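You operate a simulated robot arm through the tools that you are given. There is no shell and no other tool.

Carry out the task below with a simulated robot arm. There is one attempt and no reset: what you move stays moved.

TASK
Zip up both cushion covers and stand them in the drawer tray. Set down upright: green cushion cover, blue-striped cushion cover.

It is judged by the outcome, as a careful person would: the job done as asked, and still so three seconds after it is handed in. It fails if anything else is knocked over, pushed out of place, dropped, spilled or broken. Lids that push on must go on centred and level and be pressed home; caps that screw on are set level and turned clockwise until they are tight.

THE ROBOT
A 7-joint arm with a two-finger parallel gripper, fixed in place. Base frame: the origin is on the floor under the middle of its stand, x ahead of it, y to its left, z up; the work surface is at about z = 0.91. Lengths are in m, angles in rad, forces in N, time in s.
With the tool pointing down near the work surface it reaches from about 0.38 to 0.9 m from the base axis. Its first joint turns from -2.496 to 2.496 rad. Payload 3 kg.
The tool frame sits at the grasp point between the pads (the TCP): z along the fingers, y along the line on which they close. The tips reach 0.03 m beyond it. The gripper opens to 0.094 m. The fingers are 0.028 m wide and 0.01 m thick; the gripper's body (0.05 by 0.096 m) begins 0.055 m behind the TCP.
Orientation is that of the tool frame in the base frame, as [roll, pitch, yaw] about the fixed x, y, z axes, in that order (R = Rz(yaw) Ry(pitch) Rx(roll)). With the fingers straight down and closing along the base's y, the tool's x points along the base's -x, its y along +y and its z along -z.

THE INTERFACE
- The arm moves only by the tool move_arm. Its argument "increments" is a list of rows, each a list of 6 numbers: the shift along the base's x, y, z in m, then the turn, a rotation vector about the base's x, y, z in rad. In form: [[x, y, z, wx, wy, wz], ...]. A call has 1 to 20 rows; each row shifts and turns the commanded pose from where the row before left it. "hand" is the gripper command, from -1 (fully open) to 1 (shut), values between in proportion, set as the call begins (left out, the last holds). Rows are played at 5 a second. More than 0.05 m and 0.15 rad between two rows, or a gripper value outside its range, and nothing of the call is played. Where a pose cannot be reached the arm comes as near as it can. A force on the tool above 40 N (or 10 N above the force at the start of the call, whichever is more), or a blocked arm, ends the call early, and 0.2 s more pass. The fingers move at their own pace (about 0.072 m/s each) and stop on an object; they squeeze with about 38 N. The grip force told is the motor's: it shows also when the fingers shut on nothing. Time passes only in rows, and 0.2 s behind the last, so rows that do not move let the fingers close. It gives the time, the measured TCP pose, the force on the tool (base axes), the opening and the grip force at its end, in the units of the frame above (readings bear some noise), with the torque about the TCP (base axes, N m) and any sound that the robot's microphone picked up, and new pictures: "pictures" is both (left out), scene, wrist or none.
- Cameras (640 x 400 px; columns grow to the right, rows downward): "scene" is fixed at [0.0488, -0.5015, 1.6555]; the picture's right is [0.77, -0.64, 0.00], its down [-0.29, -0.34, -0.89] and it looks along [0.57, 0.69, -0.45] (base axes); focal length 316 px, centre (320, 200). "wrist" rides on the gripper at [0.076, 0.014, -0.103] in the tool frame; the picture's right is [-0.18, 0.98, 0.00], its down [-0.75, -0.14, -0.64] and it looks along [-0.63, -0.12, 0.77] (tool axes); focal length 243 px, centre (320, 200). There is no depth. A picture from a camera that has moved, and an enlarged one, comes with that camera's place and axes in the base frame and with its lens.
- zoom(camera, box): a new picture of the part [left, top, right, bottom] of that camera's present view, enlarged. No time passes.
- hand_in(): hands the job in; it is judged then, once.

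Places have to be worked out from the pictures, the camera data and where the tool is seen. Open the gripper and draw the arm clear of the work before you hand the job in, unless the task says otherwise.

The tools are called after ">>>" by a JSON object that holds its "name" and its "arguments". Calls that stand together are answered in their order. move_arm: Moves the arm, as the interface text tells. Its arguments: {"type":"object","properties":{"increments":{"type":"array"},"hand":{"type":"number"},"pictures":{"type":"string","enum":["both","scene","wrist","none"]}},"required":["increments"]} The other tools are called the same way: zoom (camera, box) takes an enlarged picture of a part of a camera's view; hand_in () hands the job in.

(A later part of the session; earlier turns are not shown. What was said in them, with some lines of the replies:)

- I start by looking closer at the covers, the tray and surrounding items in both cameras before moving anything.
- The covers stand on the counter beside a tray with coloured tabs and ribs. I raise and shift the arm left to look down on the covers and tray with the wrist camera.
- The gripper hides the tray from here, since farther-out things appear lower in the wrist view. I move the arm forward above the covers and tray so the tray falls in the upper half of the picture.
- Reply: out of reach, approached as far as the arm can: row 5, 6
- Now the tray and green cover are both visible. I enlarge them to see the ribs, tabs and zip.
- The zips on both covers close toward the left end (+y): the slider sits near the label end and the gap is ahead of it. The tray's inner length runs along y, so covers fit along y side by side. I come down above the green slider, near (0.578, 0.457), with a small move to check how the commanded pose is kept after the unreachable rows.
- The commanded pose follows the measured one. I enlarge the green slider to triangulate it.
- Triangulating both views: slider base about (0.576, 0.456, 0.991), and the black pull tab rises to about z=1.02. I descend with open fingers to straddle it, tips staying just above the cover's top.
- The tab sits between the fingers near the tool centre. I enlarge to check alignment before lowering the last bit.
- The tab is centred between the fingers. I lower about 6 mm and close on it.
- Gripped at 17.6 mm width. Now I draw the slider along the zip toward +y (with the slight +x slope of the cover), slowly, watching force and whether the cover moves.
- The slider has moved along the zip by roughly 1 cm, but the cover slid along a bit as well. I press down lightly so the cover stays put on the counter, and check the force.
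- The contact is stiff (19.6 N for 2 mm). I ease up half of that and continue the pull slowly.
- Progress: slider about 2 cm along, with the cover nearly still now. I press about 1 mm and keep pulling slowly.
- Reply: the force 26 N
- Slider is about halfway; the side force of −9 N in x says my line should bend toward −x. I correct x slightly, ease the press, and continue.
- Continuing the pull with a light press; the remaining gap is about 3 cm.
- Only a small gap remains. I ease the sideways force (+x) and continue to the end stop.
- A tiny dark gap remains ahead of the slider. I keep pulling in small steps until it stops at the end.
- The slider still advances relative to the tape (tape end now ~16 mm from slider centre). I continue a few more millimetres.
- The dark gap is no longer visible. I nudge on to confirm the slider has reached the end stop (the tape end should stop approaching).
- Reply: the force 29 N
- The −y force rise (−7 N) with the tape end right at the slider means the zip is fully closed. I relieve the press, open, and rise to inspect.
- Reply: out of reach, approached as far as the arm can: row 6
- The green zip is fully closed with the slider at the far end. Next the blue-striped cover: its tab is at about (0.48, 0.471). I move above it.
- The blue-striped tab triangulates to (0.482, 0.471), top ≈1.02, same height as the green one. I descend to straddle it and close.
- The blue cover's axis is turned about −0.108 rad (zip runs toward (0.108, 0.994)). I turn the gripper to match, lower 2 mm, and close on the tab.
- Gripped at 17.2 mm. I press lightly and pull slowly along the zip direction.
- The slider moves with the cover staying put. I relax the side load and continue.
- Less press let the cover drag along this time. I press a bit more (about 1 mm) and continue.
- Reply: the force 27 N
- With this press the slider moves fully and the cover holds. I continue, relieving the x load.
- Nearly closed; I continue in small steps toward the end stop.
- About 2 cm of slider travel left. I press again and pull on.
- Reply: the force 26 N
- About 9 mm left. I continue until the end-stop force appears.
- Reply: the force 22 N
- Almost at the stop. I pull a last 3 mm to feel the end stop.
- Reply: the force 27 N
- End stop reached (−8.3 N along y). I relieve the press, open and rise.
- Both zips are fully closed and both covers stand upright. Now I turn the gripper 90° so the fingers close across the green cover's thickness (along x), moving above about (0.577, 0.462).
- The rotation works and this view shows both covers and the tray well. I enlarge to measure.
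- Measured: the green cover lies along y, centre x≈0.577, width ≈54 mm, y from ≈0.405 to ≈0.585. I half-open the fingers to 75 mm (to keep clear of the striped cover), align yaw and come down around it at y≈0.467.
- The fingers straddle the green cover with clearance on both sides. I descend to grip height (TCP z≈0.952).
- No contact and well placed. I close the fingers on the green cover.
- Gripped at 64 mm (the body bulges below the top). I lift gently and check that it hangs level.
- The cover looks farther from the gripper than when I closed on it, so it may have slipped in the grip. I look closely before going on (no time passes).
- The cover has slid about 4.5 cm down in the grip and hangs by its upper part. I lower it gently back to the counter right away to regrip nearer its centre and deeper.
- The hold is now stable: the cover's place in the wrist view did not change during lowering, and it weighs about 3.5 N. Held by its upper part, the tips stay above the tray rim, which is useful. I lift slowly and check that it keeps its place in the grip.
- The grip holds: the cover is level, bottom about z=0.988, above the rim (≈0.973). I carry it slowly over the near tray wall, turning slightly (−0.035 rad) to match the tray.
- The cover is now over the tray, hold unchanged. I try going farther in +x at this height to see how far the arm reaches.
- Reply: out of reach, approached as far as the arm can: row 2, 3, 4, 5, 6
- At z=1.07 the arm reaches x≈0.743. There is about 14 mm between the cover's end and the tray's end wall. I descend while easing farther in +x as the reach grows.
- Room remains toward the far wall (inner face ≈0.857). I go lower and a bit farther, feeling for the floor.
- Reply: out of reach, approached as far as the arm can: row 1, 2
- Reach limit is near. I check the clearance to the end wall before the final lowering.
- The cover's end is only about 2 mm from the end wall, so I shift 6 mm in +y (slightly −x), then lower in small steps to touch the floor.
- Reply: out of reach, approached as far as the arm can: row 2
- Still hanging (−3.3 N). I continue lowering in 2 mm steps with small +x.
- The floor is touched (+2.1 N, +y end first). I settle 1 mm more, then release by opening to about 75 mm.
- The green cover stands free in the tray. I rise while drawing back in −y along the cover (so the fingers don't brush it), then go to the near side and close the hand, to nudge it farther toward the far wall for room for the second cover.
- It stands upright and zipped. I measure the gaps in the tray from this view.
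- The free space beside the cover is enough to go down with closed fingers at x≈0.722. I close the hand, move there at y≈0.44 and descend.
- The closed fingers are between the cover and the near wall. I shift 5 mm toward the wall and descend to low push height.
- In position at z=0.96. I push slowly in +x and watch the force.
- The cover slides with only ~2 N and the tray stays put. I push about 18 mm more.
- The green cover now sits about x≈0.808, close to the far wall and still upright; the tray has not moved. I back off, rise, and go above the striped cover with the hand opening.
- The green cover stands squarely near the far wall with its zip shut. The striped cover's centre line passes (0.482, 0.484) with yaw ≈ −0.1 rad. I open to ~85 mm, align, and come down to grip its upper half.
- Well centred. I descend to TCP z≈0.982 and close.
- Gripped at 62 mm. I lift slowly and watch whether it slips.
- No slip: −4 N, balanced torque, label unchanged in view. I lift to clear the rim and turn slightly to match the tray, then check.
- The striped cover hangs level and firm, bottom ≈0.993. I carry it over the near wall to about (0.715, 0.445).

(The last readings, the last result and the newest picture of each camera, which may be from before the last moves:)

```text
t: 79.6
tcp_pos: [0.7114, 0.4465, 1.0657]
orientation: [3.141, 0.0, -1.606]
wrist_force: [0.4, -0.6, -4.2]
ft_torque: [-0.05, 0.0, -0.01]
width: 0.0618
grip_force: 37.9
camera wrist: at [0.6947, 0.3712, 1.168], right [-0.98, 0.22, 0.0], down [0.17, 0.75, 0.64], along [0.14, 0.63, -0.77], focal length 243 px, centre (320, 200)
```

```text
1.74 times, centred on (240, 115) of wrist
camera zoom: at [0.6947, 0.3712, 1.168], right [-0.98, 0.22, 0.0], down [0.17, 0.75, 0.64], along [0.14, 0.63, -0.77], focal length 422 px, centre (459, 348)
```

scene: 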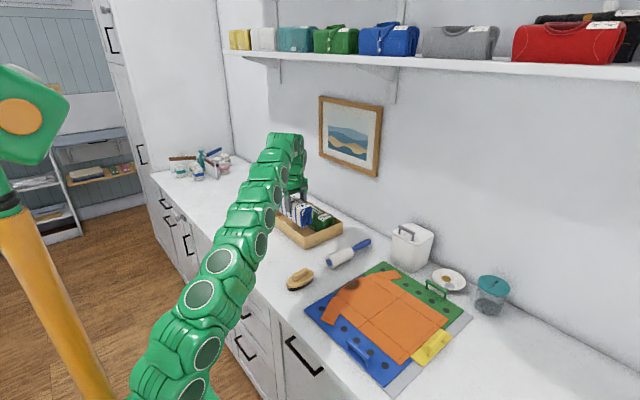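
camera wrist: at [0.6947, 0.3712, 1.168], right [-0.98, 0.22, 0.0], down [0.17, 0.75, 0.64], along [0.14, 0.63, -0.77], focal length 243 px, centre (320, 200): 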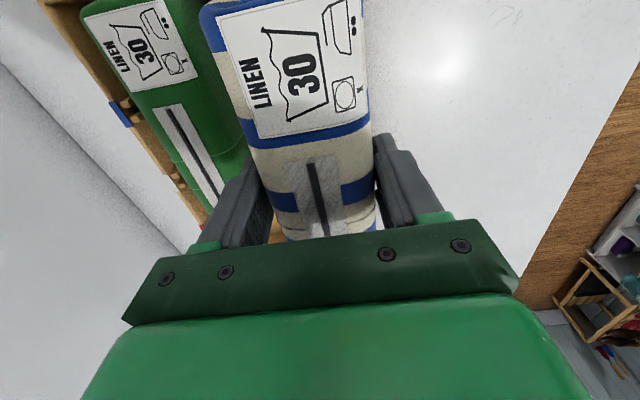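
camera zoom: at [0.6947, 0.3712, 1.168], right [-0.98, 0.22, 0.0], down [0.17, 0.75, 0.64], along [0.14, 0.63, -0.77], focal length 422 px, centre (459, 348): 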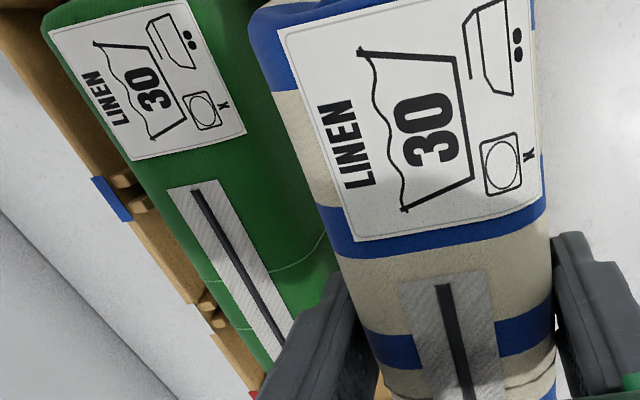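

The green cover's centre is at x≈0.815, leaving a good slot. I shift the striped one to x≈0.726 first, then descend with a little more +x to 0.732.

>>> {"name": "move_arm", "arguments": {"increments": [[0.008, -0.002, 0, 0, 0, 0], [0.007, -0.001, 0, 0, 0, 0], [0, 0, 0, 0, 0, 0]], "pictures": "none"}}

>>> {"name": "move_arm", "arguments": {"increments": [[0.004, 0, -0.008, 0, 0, 0], [0.003, 0, -0.01, 0, 0, 0], [0, 0, 0, 0, 0, 0]]}}

>>> {"name": "zoom", "arguments": {"camera": "scene", "box": [249, 180, 345, 250]}}

>>> {"name": "zoom", "arguments": {"camera": "wrist", "box": [170, 0, 470, 230]}}

```text
t: 80.4
tcp_pos: [0.7275, 0.4451, 1.065]
orientation: [-3.141, 0.001, -1.604]
wrist_force: [0.9, 0.4, -2.8]
ft_torque: [-0.06, -0.02, -0.02]
width: 0.0619
grip_force: 38.1
```

```text
t: 81.2
tcp_pos: [0.7338, 0.4434, 1.0478]
orientation: [-3.141, 0.001, -1.604]
wrist_force: [1.4, 0.4, -2.9]
ft_torque: [-0.04, -0.01, -0.02]
width: 0.0616
grip_force: 37.8
camera wrist: at [0.718, 0.3682, 1.1504], right [-0.98, 0.22, 0.0], down [0.17, 0.75, 0.64], along [0.14, 0.63, -0.77], focal length 243 px, centre (320, 200)
```

scene: 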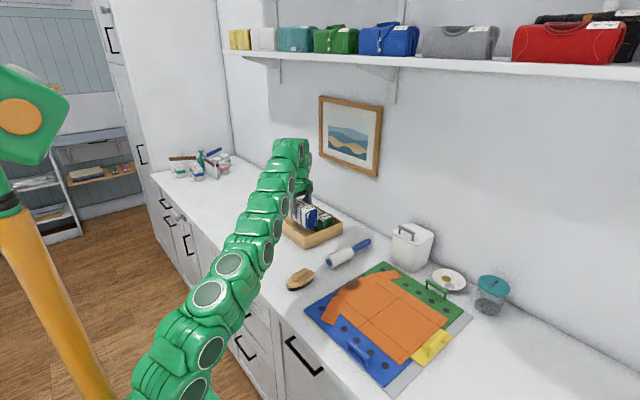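
wrist: 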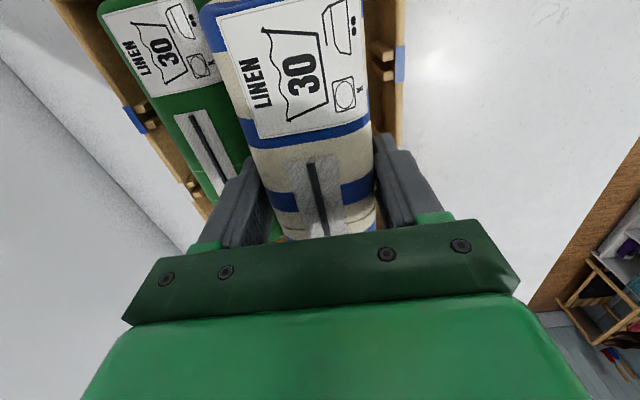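

```text
5.71 times, centred on (297, 215) of scene
camera zoom: at [0.0488, -0.5015, 1.6555], right [0.77, -0.64, 0.0], down [-0.29, -0.34, -0.89], along [0.57, 0.69, -0.45], focal length 1805 px, centre (451, 114)
```

zoom: 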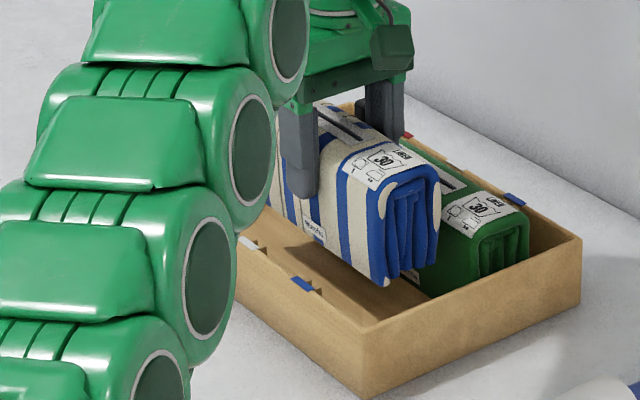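

```text
1.74 times, centred on (320, 115) of wrist
camera zoom: at [0.718, 0.3682, 1.1504], right [-0.98, 0.22, 0.0], down [0.17, 0.75, 0.64], along [0.14, 0.63, -0.77], focal length 422 px, centre (320, 348)
```

zoom: 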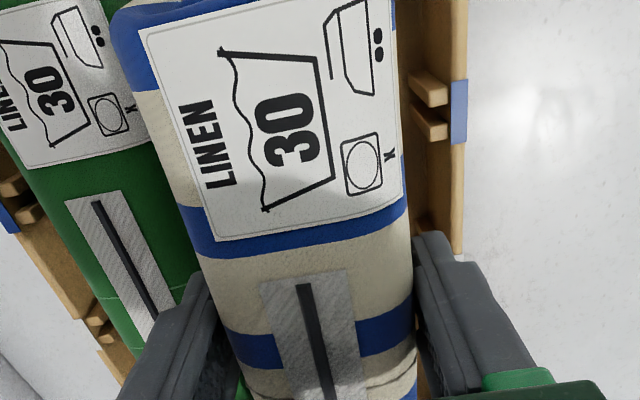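

The cover is aligned in the slot with clearance on both sides. I descend to just above the floor.

>>> {"name": "move_arm", "arguments": {"increments": [[-0.001, 0, -0.012, 0, 0, 0], [0, 0, -0.014, 0, 0, 0], [0, 0, -0.014, 0, 0, 0], [0, 0, -0.01, 0, 0, 0], [0, 0, 0, 0, 0, 0]]}}

>>> {"name": "zoom", "arguments": {"camera": "scene", "box": [249, 180, 345, 250]}}

>>> {"name": "zoom", "arguments": {"camera": "wrist", "box": [170, 0, 470, 230]}}

```text
t: 82.4
tcp_pos: [0.7323, 0.4432, 0.9979]
orientation: [3.142, -0.001, -1.603]
wrist_force: [-1.1, 0.6, -3.3]
ft_torque: [-0.07, 0.03, 0.0]
width: 0.0613
grip_force: 38.0
camera wrist: at [0.7158, 0.3672, 1.101], right [-0.98, 0.22, 0.0], down [0.17, 0.75, 0.64], along [0.14, 0.63, -0.77], focal length 243 px, centre (320, 200)
```

scene: 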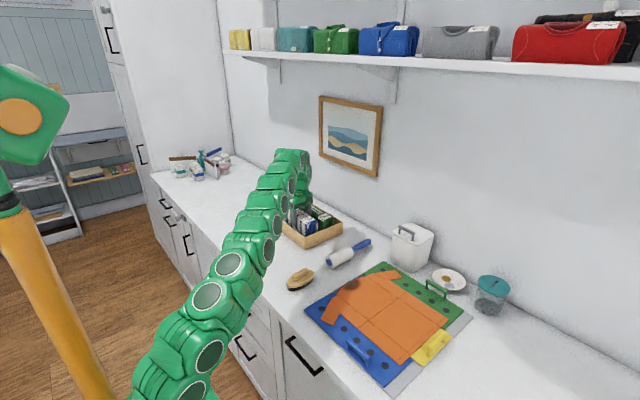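
wrist: 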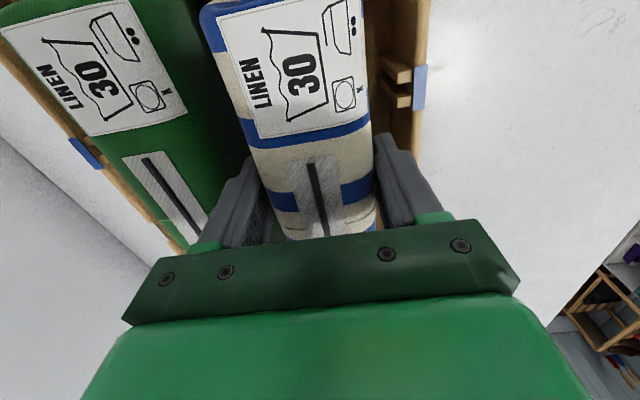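

```text
5.71 times, centred on (297, 215) of scene
camera zoom: at [0.0488, -0.5015, 1.6555], right [0.77, -0.64, 0.0], down [-0.29, -0.34, -0.89], along [0.57, 0.69, -0.45], focal length 1805 px, centre (451, 114)
```

zoom: 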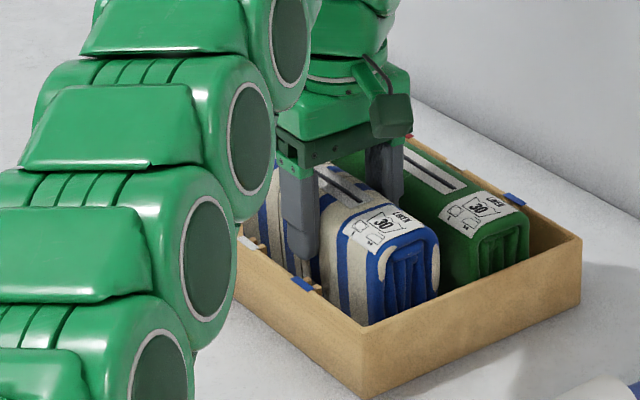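

```text
1.74 times, centred on (320, 115) of wrist
camera zoom: at [0.7158, 0.3672, 1.101], right [-0.98, 0.22, 0.0], down [0.17, 0.75, 0.64], along [0.14, 0.63, -0.77], focal length 422 px, centre (320, 348)
```

zoom: 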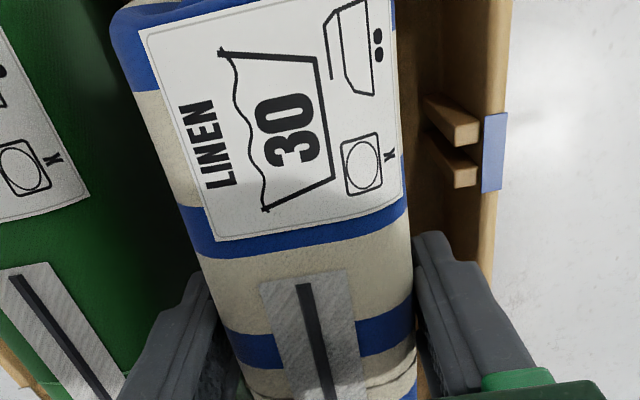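

Still hanging, well clear of green and the wall. I lower in 2–3 mm steps to the floor.

>>> {"name": "move_arm", "arguments": {"increments": [[0, 0, -0.003, 0, 0, 0], [0, 0, -0.003, 0, 0, 0], [0, 0, -0.003, 0, 0, 0], [0, 0, 0, 0, 0, 0]], "pictures": "none"}}

```text
t: 83.4
tcp_pos: [0.7318, 0.444, 0.9896]
orientation: [3.141, 0.001, -1.604]
wrist_force: [-0.6, 0.0, -2.6]
ft_torque: [-0.04, -0.07, -0.03]
width: 0.0614
grip_force: 38.6
```

>>> {"name": "move_arm", "arguments": {"increments": [[0, 0, -0.0015, 0, 0, 0], [0, 0, -0.0015, 0, 0, 0], [0, 0, 0, 0, 0, 0]], "pictures": "none"}}

```text
t: 84.2
tcp_pos: [0.7329, 0.4429, 0.9886]
orientation: [-3.138, 0.001, -1.603]
wrist_force: [-4.7, -1.5, 41.1]
ft_torque: [-0.29, 0.65, 0.11]
width: 0.061
grip_force: 38.1
```

Firm floor contact at z≈0.9886 (41 N). I ease up 1 mm right away and check.

>>> {"name": "move_arm", "arguments": {"increments": [[0, 0, 0.001, 0, 0, 0], [0, 0, 0, 0, 0, 0]]}}

>>> {"name": "zoom", "arguments": {"camera": "scene", "box": [249, 180, 345, 250]}}

>>> {"name": "zoom", "arguments": {"camera": "wrist", "box": [170, 0, 470, 230]}}

```text
t: 84.8
tcp_pos: [0.7326, 0.4435, 0.989]
orientation: [-3.138, 0.001, -1.606]
wrist_force: [6.2, 1.9, 44.6]
ft_torque: [0.1, -0.35, 0.06]
width: 0.0614
grip_force: 38.3
camera wrist: at [0.7156, 0.3674, 1.0907], right [-0.98, 0.22, 0.0], down [0.17, 0.75, 0.64], along [0.14, 0.63, -0.77], focal length 243 px, centre (320, 200)
```

scene: 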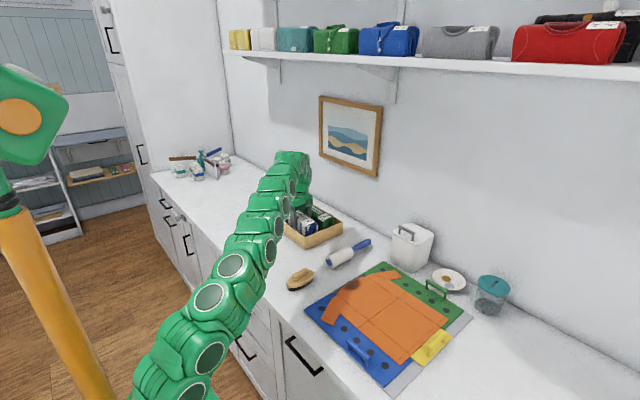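
wrist: 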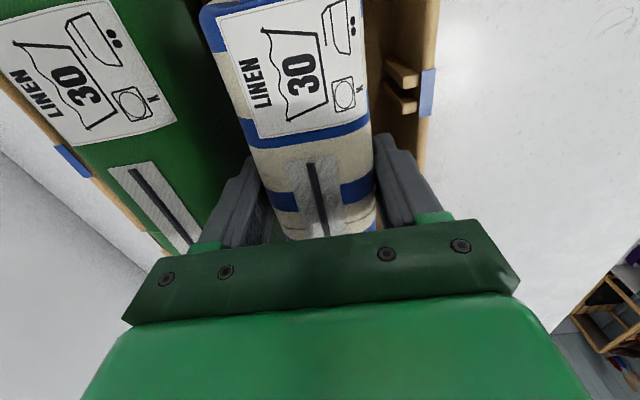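

```text
5.71 times, centred on (297, 215) of scene
camera zoom: at [0.0488, -0.5015, 1.6555], right [0.77, -0.64, 0.0], down [-0.29, -0.34, -0.89], along [0.57, 0.69, -0.45], focal length 1805 px, centre (451, 114)
```

zoom: 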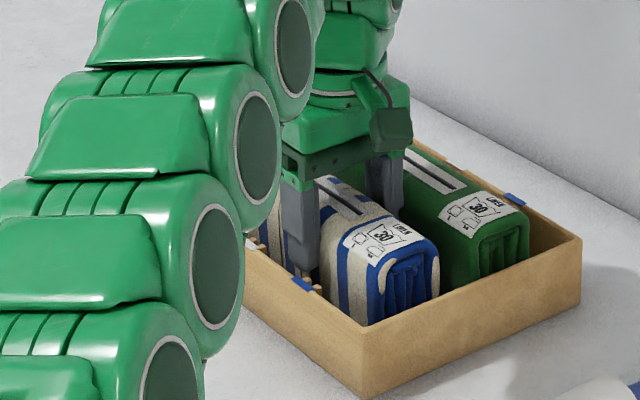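

```text
1.74 times, centred on (320, 115) of wrist
camera zoom: at [0.7156, 0.3674, 1.0907], right [-0.98, 0.22, 0.0], down [0.17, 0.75, 0.64], along [0.14, 0.63, -0.77], focal length 422 px, centre (320, 348)
```

zoom: 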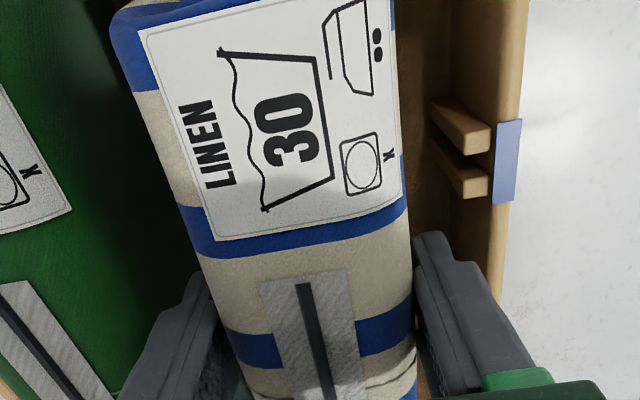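

Force is still high because the commanded height is below contact. I raise the command 2 mm more.

>>> {"name": "move_arm", "arguments": {"increments": [[0, 0, 0.001, 0, 0, 0], [0, 0, 0.001, 0, 0, 0], [0, 0, 0, 0, 0, 0]], "pictures": "none"}}

```text
t: 85.6
tcp_pos: [0.732, 0.4442, 0.9882]
orientation: [3.139, -0.001, -1.604]
wrist_force: [7.6, 5.9, 23.8]
ft_torque: [0.07, -0.72, -0.08]
width: 0.0612
grip_force: 38.0
```

>>> {"name": "move_arm", "arguments": {"increments": [[0, 0, 0.001, 0, 0, 0], [0, 0, 0, 0, 0, 0]], "pictures": "none"}}

```text
t: 86.2
tcp_pos: [0.7325, 0.4439, 0.9886]
orientation: [3.141, -0.002, -1.605]
wrist_force: [-0.4, 1.3, 7.0]
ft_torque: [0.02, -0.27, 0.04]
width: 0.061
grip_force: 38.1
```

The load is now light (+7 N, resting on the floor). I release with a small opening (68 mm) so the fingers touch neither the wall nor the green cover.

>>> {"name": "move_arm", "arguments": {"increments": [[0, 0, 0, 0, 0, 0], [0, 0, 0, 0, 0, 0], [0, 0, 0, 0, 0, 0]], "hand": -0.45}}

>>> {"name": "zoom", "arguments": {"camera": "wrist", "box": [170, 0, 470, 230]}}

```text
t: 87.0
tcp_pos: [0.733, 0.4441, 0.9892]
orientation: [3.141, 0.0, -1.606]
wrist_force: [0.1, -0.2, -0.7]
ft_torque: [-0.03, 0.01, 0.02]
width: 0.0678
grip_force: 0.0
camera wrist: at [0.7163, 0.3675, 1.0918], right [-0.98, 0.22, 0.0], down [0.17, 0.75, 0.64], along [0.14, 0.63, -0.77], focal length 243 px, centre (320, 200)
```

scene: 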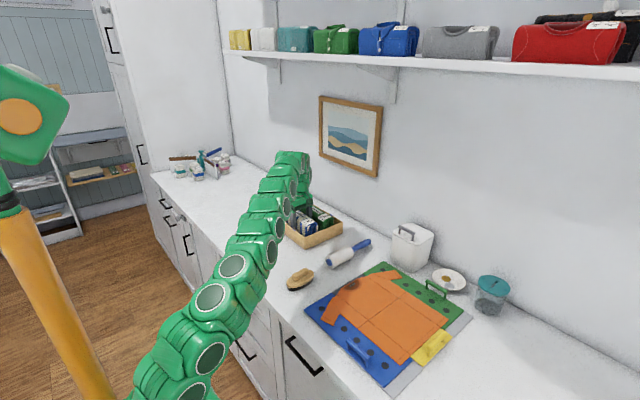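
wrist: 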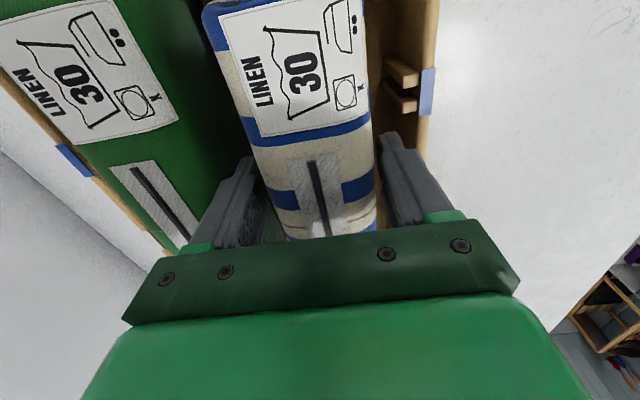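

```text
1.74 times, centred on (320, 115) of wrist
camera zoom: at [0.7163, 0.3675, 1.0918], right [-0.98, 0.22, 0.0], down [0.17, 0.75, 0.64], along [0.14, 0.63, -0.77], focal length 422 px, centre (320, 348)
```

zoom: 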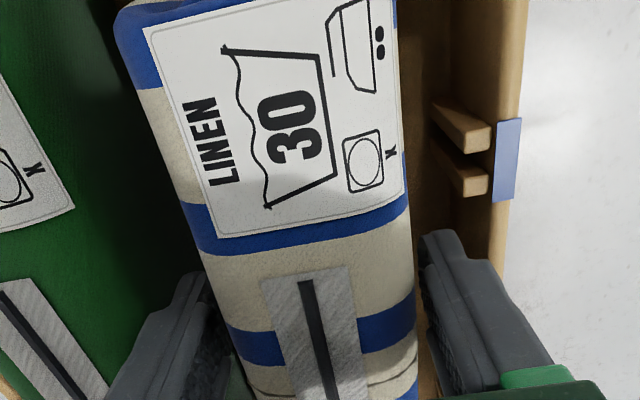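

Released cleanly; the striped cover stands still. I raise the hand straight up until the tips clear the covers.

>>> {"name": "move_arm", "arguments": {"increments": [[0, 0, 0.012, 0, 0, 0], [0, 0, 0.014, 0, 0, 0], [0, 0, 0.014, 0, 0, 0], [0, -0.005, 0.014, 0, 0, 0], [-0.01, -0.008, 0.014, 0, 0, 0], [0, 0, 0, 0, 0, 0]]}}

>>> {"name": "zoom", "arguments": {"camera": "scene", "box": [249, 180, 345, 250]}}

```text
t: 88.4
tcp_pos: [0.7218, 0.4295, 1.0567]
orientation: [-3.141, -0.001, -1.602]
wrist_force: [-0.4, 0.7, 0.3]
ft_torque: [-0.02, -0.02, 0.0]
width: 0.0681
grip_force: 0.0
camera wrist: at [0.7066, 0.3551, 1.159], right [-0.98, 0.22, 0.0], down [0.17, 0.75, 0.64], along [0.14, 0.63, -0.77], focal length 243 px, centre (320, 200)
```

scene: 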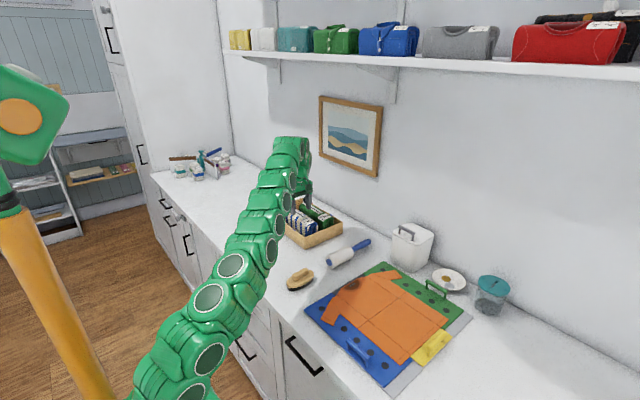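
wrist: 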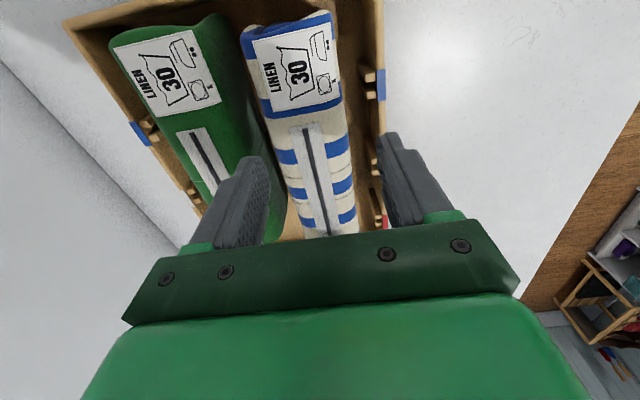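

```text
5.71 times, centred on (297, 215) of scene
camera zoom: at [0.0488, -0.5015, 1.6555], right [0.77, -0.64, 0.0], down [-0.29, -0.34, -0.89], along [0.57, 0.69, -0.45], focal length 1805 px, centre (451, 114)
```

zoom: 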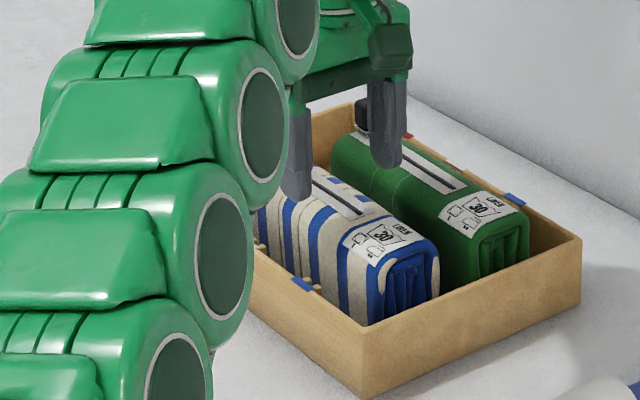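

Both covers stand in the tray. I draw the arm up and away, open the hand fully, and inspect.

>>> {"name": "move_arm", "arguments": {"increments": [[-0.02, -0.02, 0.03, 0, 0, 0], [-0.04, -0.02, 0.03, 0, 0, 0], [-0.04, -0.02, 0.03, 0, 0, 0], [-0.04, -0.02, 0.02, 0, 0, 0.05], [-0.04, -0.02, 0.02, 0, 0, 0], [-0.04, -0.02, 0.01, 0, 0, 0], [-0.03, -0.02, 0, 0, 0, 0], [0, -0.02, 0, 0, 0, 0], [0, 0, 0, 0, 0, 0], [0, 0, 0, 0, 0, 0]], "hand": -1}}

>>> {"name": "zoom", "arguments": {"camera": "scene", "box": [249, 180, 345, 250]}}

>>> {"name": "zoom", "arguments": {"camera": "scene", "box": [220, 170, 540, 370]}}

```text
refused: row 2 steps farther than a row can; nothing moved
```

```text
5.71 times, centred on (297, 215) of scene
camera zoom: at [0.0488, -0.5015, 1.6555], right [0.77, -0.64, 0.0], down [-0.29, -0.34, -0.89], along [0.57, 0.69, -0.45], focal length 1805 px, centre (451, 114)
```

zoom: 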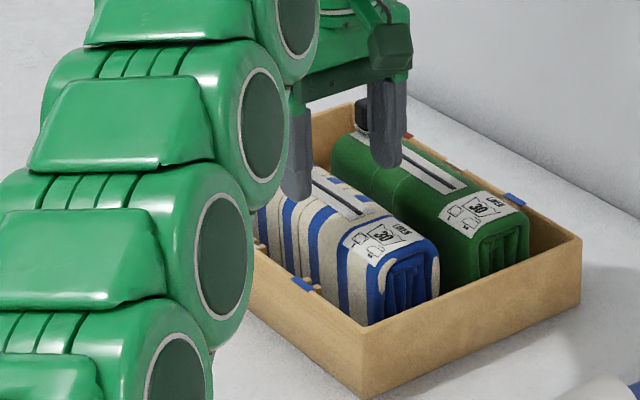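

```text
2.00 times, centred on (380, 270) of scene
camera zoom: at [0.0488, -0.5015, 1.6555], right [0.77, -0.64, 0.0], down [-0.29, -0.34, -0.89], along [0.57, 0.69, -0.45], focal length 632 px, centre (200, 60)
```

zoom: 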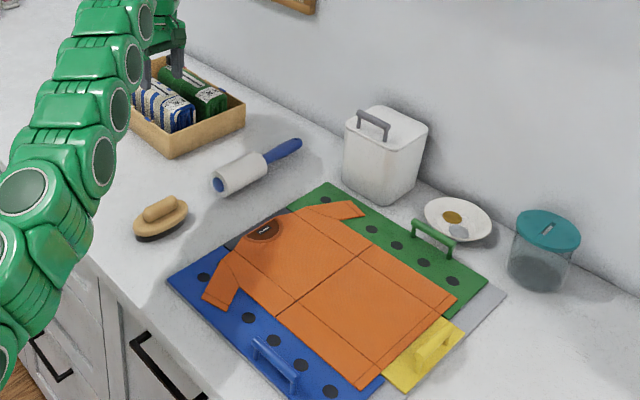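

The step was too long, so nothing moved. I repeat with shorter rows: up first, then back toward the base.

>>> {"name": "move_arm", "arguments": {"increments": [[-0.01, -0.01, 0.03, 0, 0, 0], [-0.02, -0.01, 0.03, 0, 0, 0], [-0.03, -0.015, 0.02, 0, 0, 0], [-0.035, -0.02, 0.015, 0, 0, 0], [-0.035, -0.025, 0.01, 0, 0, 0], [-0.035, -0.025, 0.01, 0, 0, 0], [-0.035, -0.03, 0, 0, 0, 0], [-0.03, -0.035, 0, 0, 0, 0], [0, -0.04, 0, 0, 0, 0], [0, 0, 0, 0, 0, 0], [0, 0, 0, 0, 0, 0]], "hand": -1}}

>>> {"name": "zoom", "arguments": {"camera": "scene", "box": [249, 180, 345, 250]}}

>>> {"name": "zoom", "arguments": {"camera": "scene", "box": [150, 130, 370, 300]}}

```text
t: 90.8
tcp_pos: [0.4948, 0.2193, 1.1732]
orientation: [-3.141, -0.001, -1.602]
wrist_force: [-0.2, -0.8, -0.6]
ft_torque: [-0.01, 0.0, -0.01]
width: 0.0939
grip_force: 0.1
camera wrist: at [0.4783, 0.1442, 1.2749], right [-0.98, 0.22, 0.0], down [0.17, 0.75, 0.64], along [0.14, 0.63, -0.77], focal length 243 px, centre (320, 200)
```

scene: 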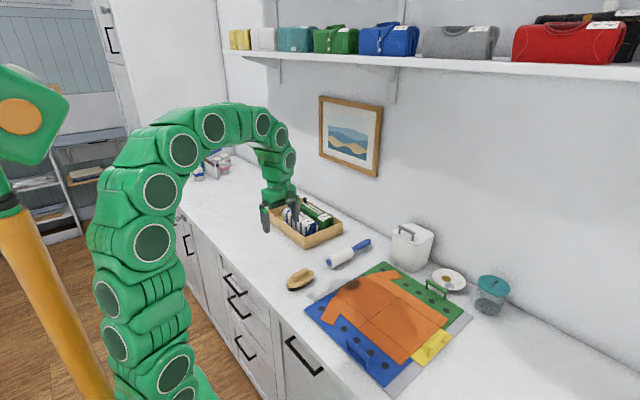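
wrist: 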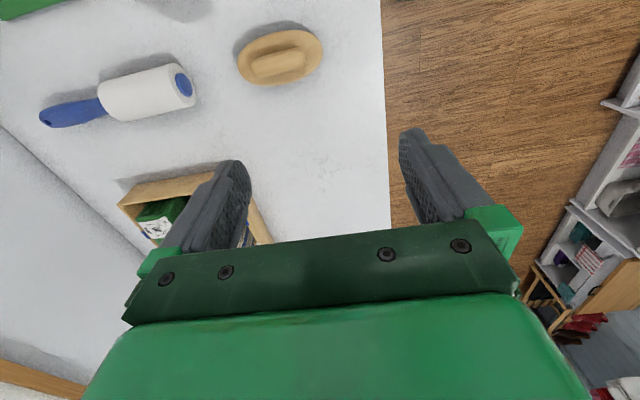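

```text
5.71 times, centred on (297, 215) of scene
camera zoom: at [0.0488, -0.5015, 1.6555], right [0.77, -0.64, 0.0], down [-0.29, -0.34, -0.89], along [0.57, 0.69, -0.45], focal length 1805 px, centre (451, 114)
```

zoom: 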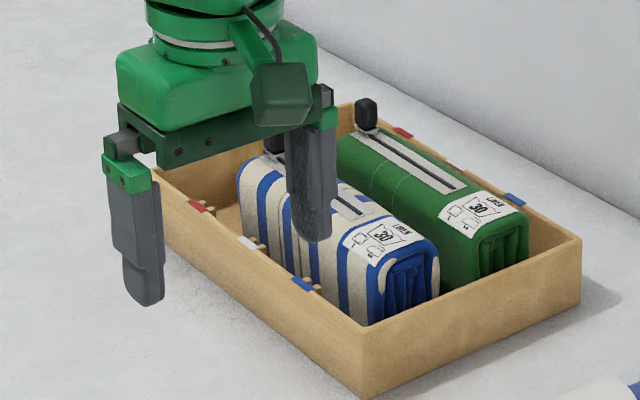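

```text
2.35 times, centred on (260, 215) of scene
camera zoom: at [0.0488, -0.5015, 1.6555], right [0.77, -0.64, 0.0], down [-0.29, -0.34, -0.89], along [0.57, 0.69, -0.45], focal length 743 px, centre (461, 165)
```

zoom: 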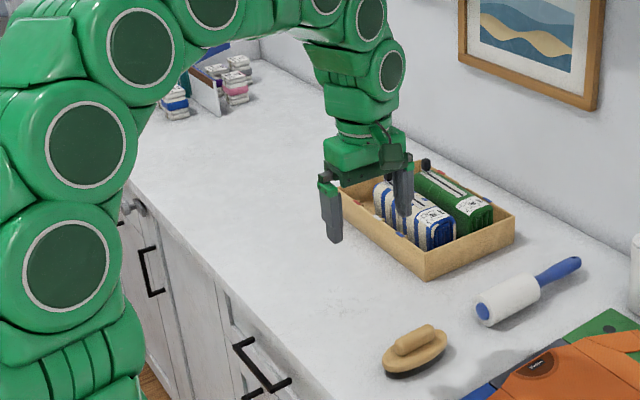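

The arm still hides part of the tray. I move it farther to the right and up to get an unobstructed view.

>>> {"name": "move_arm", "arguments": {"increments": [[-0.005, -0.03, 0.03, 0, 0, 0], [-0.005, -0.04, 0.02, 0, 0, 0], [-0.005, -0.04, 0.01, 0, 0, 0], [-0.005, -0.04, 0.01, 0, 0, 0], [-0.005, -0.04, 0.01, 0, 0, 0], [0, 0, 0, 0, 0, 0], [0, 0, 0, 0, 0, 0]], "pictures": "scene"}}

>>> {"name": "zoom", "arguments": {"camera": "scene", "box": [249, 180, 345, 250]}}

```text
t: 92.4
tcp_pos: [0.4684, 0.0302, 1.2534]
orientation: [3.141, -0.001, -1.604]
wrist_force: [0.1, -0.1, -0.5]
ft_torque: [-0.03, 0.0, -0.04]
width: 0.094
grip_force: 0.1
```

scene: 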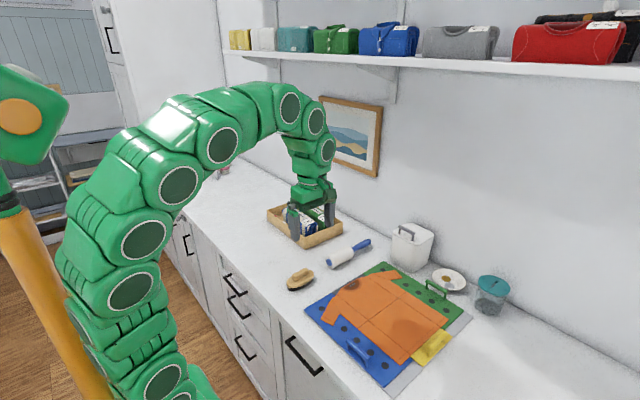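

```text
5.71 times, centred on (297, 215) of scene
camera zoom: at [0.0488, -0.5015, 1.6555], right [0.77, -0.64, 0.0], down [-0.29, -0.34, -0.89], along [0.57, 0.69, -0.45], focal length 1805 px, centre (451, 114)
```

zoom: 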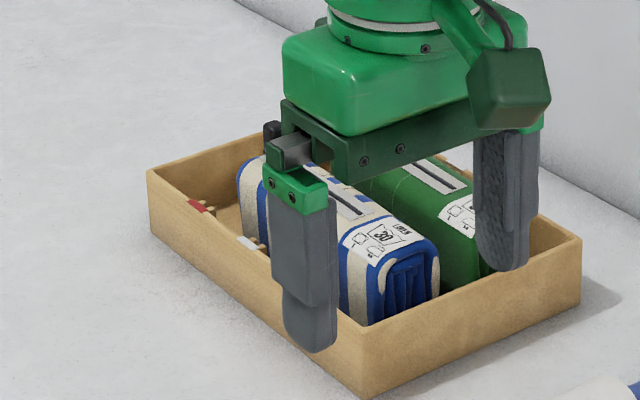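

The hand lies on the camera's line of sight. I move it to the left side, high above the empty counter, for a clear view.

>>> {"name": "move_arm", "arguments": {"increments": [[-0.005, 0.048, 0, 0, 0, 0], [-0.005, 0.048, 0, 0, 0, 0], [-0.005, 0.048, 0, 0, 0, 0], [-0.005, 0.048, 0, 0, 0, 0], [-0.005, 0.048, 0, 0, 0, 0], [-0.01, 0.048, 0, 0, 0, 0], [-0.01, 0.048, 0, 0, 0, 0], [-0.01, 0.048, 0, 0, 0, 0], [-0.01, 0.04, 0, 0, 0, 0], [0, 0, 0, 0, 0, 0], [0, 0, 0, 0, 0, 0]]}}

>>> {"name": "zoom", "arguments": {"camera": "scene", "box": [249, 180, 345, 250]}}

>>> {"name": "zoom", "arguments": {"camera": "scene", "box": [220, 170, 540, 370]}}

```text
t: 94.8
tcp_pos: [0.4035, 0.4547, 1.2516]
orientation: [3.14, -0.001, -1.604]
wrist_force: [0.0, -0.3, -0.1]
ft_torque: [0.02, 0.02, 0.0]
width: 0.094
grip_force: 0.0
camera wrist: at [0.386, 0.3802, 1.3546], right [-0.98, 0.22, 0.0], down [0.17, 0.75, 0.64], along [0.14, 0.63, -0.77], focal length 243 px, centre (320, 200)
```

scene: 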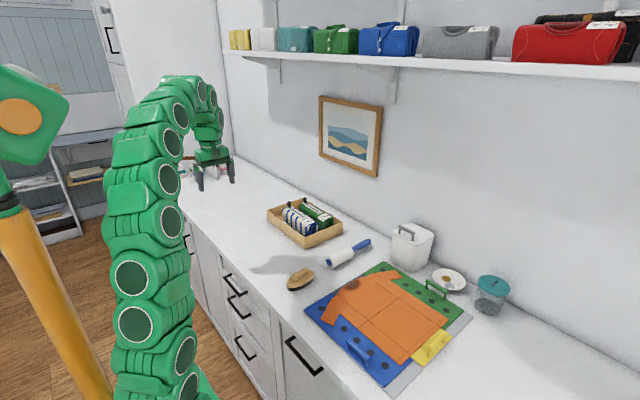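
wrist: 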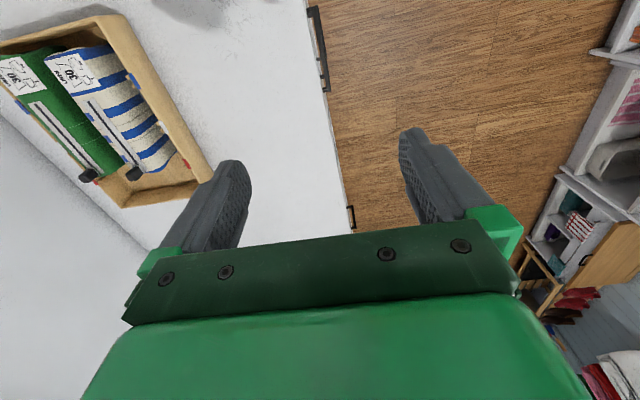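

```text
5.71 times, centred on (297, 215) of scene
camera zoom: at [0.0488, -0.5015, 1.6555], right [0.77, -0.64, 0.0], down [-0.29, -0.34, -0.89], along [0.57, 0.69, -0.45], focal length 1805 px, centre (451, 114)
```

zoom: 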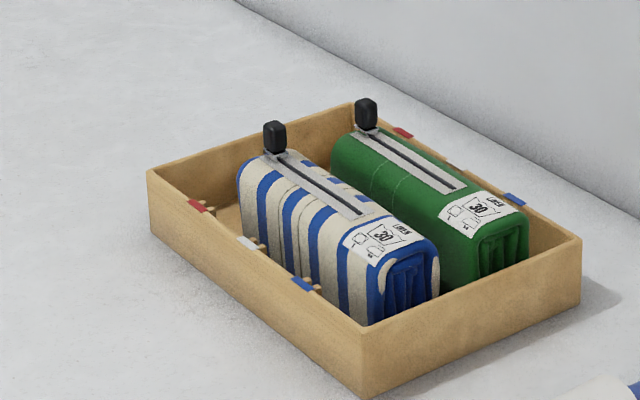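

```text
2.00 times, centred on (380, 270) of scene
camera zoom: at [0.0488, -0.5015, 1.6555], right [0.77, -0.64, 0.0], down [-0.29, -0.34, -0.89], along [0.57, 0.69, -0.45], focal length 632 px, centre (200, 60)
```

zoom: 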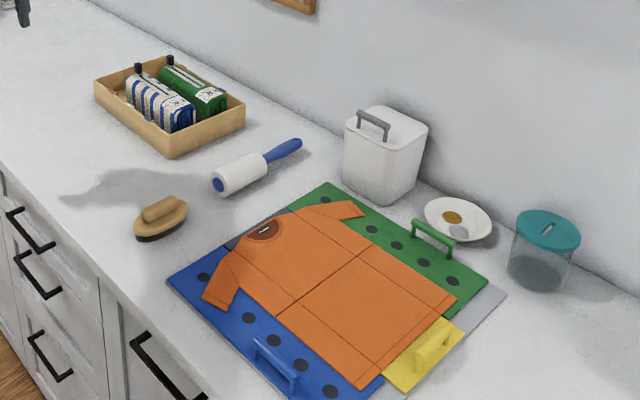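

Both covers stand upright side by side in the unmoved tray, everything else untouched. One last closer look at the zips.

>>> {"name": "zoom", "arguments": {"camera": "scene", "box": [282, 190, 338, 232]}}

>>> {"name": "zoom", "arguments": {"camera": "wrist", "box": [0, 10, 210, 210]}}

```text
9.52 times, centred on (310, 211) of scene
camera zoom: at [0.0488, -0.5015, 1.6555], right [0.77, -0.64, 0.0], down [-0.29, -0.34, -0.89], along [0.57, 0.69, -0.45], focal length 3009 px, centre (415, 95)
```

zoom: 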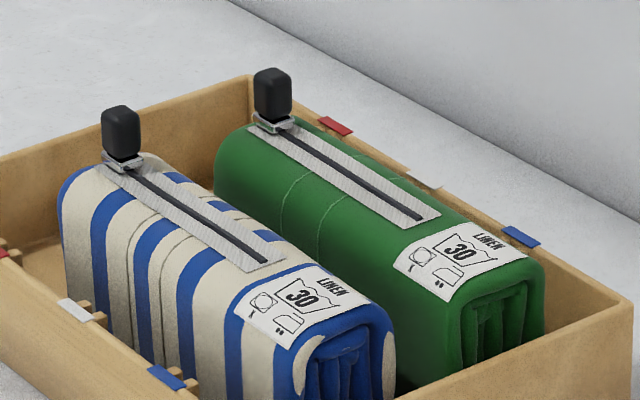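

```text
2.00 times, centred on (105, 110) of wrist
camera zoom: at [0.386, 0.3802, 1.3546], right [-0.98, 0.22, 0.0], down [0.17, 0.75, 0.64], along [0.14, 0.63, -0.77], focal length 485 px, centre (750, 380)
```

zoom: 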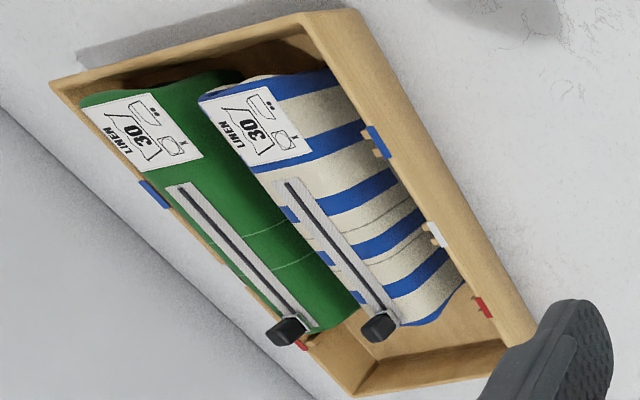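

Both zips are fully closed and both covers stand upright in the tray. The gripper is open and clear of the work, so I hand the job in.

>>> {"name": "hand_in", "arguments": {}}

```text
The job is handed in.
```

Both cushion covers are zipped shut and standing upright side by side in the drawer tray, and I've handed the job in. The green cover is toward the far wall and the blue-striped one toward the near wall.

- **Zips:** I pulled each slider until it hit the end stop, and the final pictures show no gap on either zip.
- **Green cover slip:** it slid about 4.5 cm in the grip on the first lift. I lowered it partway, the hold had settled, and I carried it from there without dropping it. Once it was in the tray, I pushed it toward the far wall to make room for the second cover.
- **Blue-striped cover:** it pressed on the tray floor with about 45 N before I eased off. Nothing moved or tipped as a result.
- **Everything else:** the tray's corners are where they were at the start, and I saw no change in the other items on the counter.

The gripper is open and clear of the tray.
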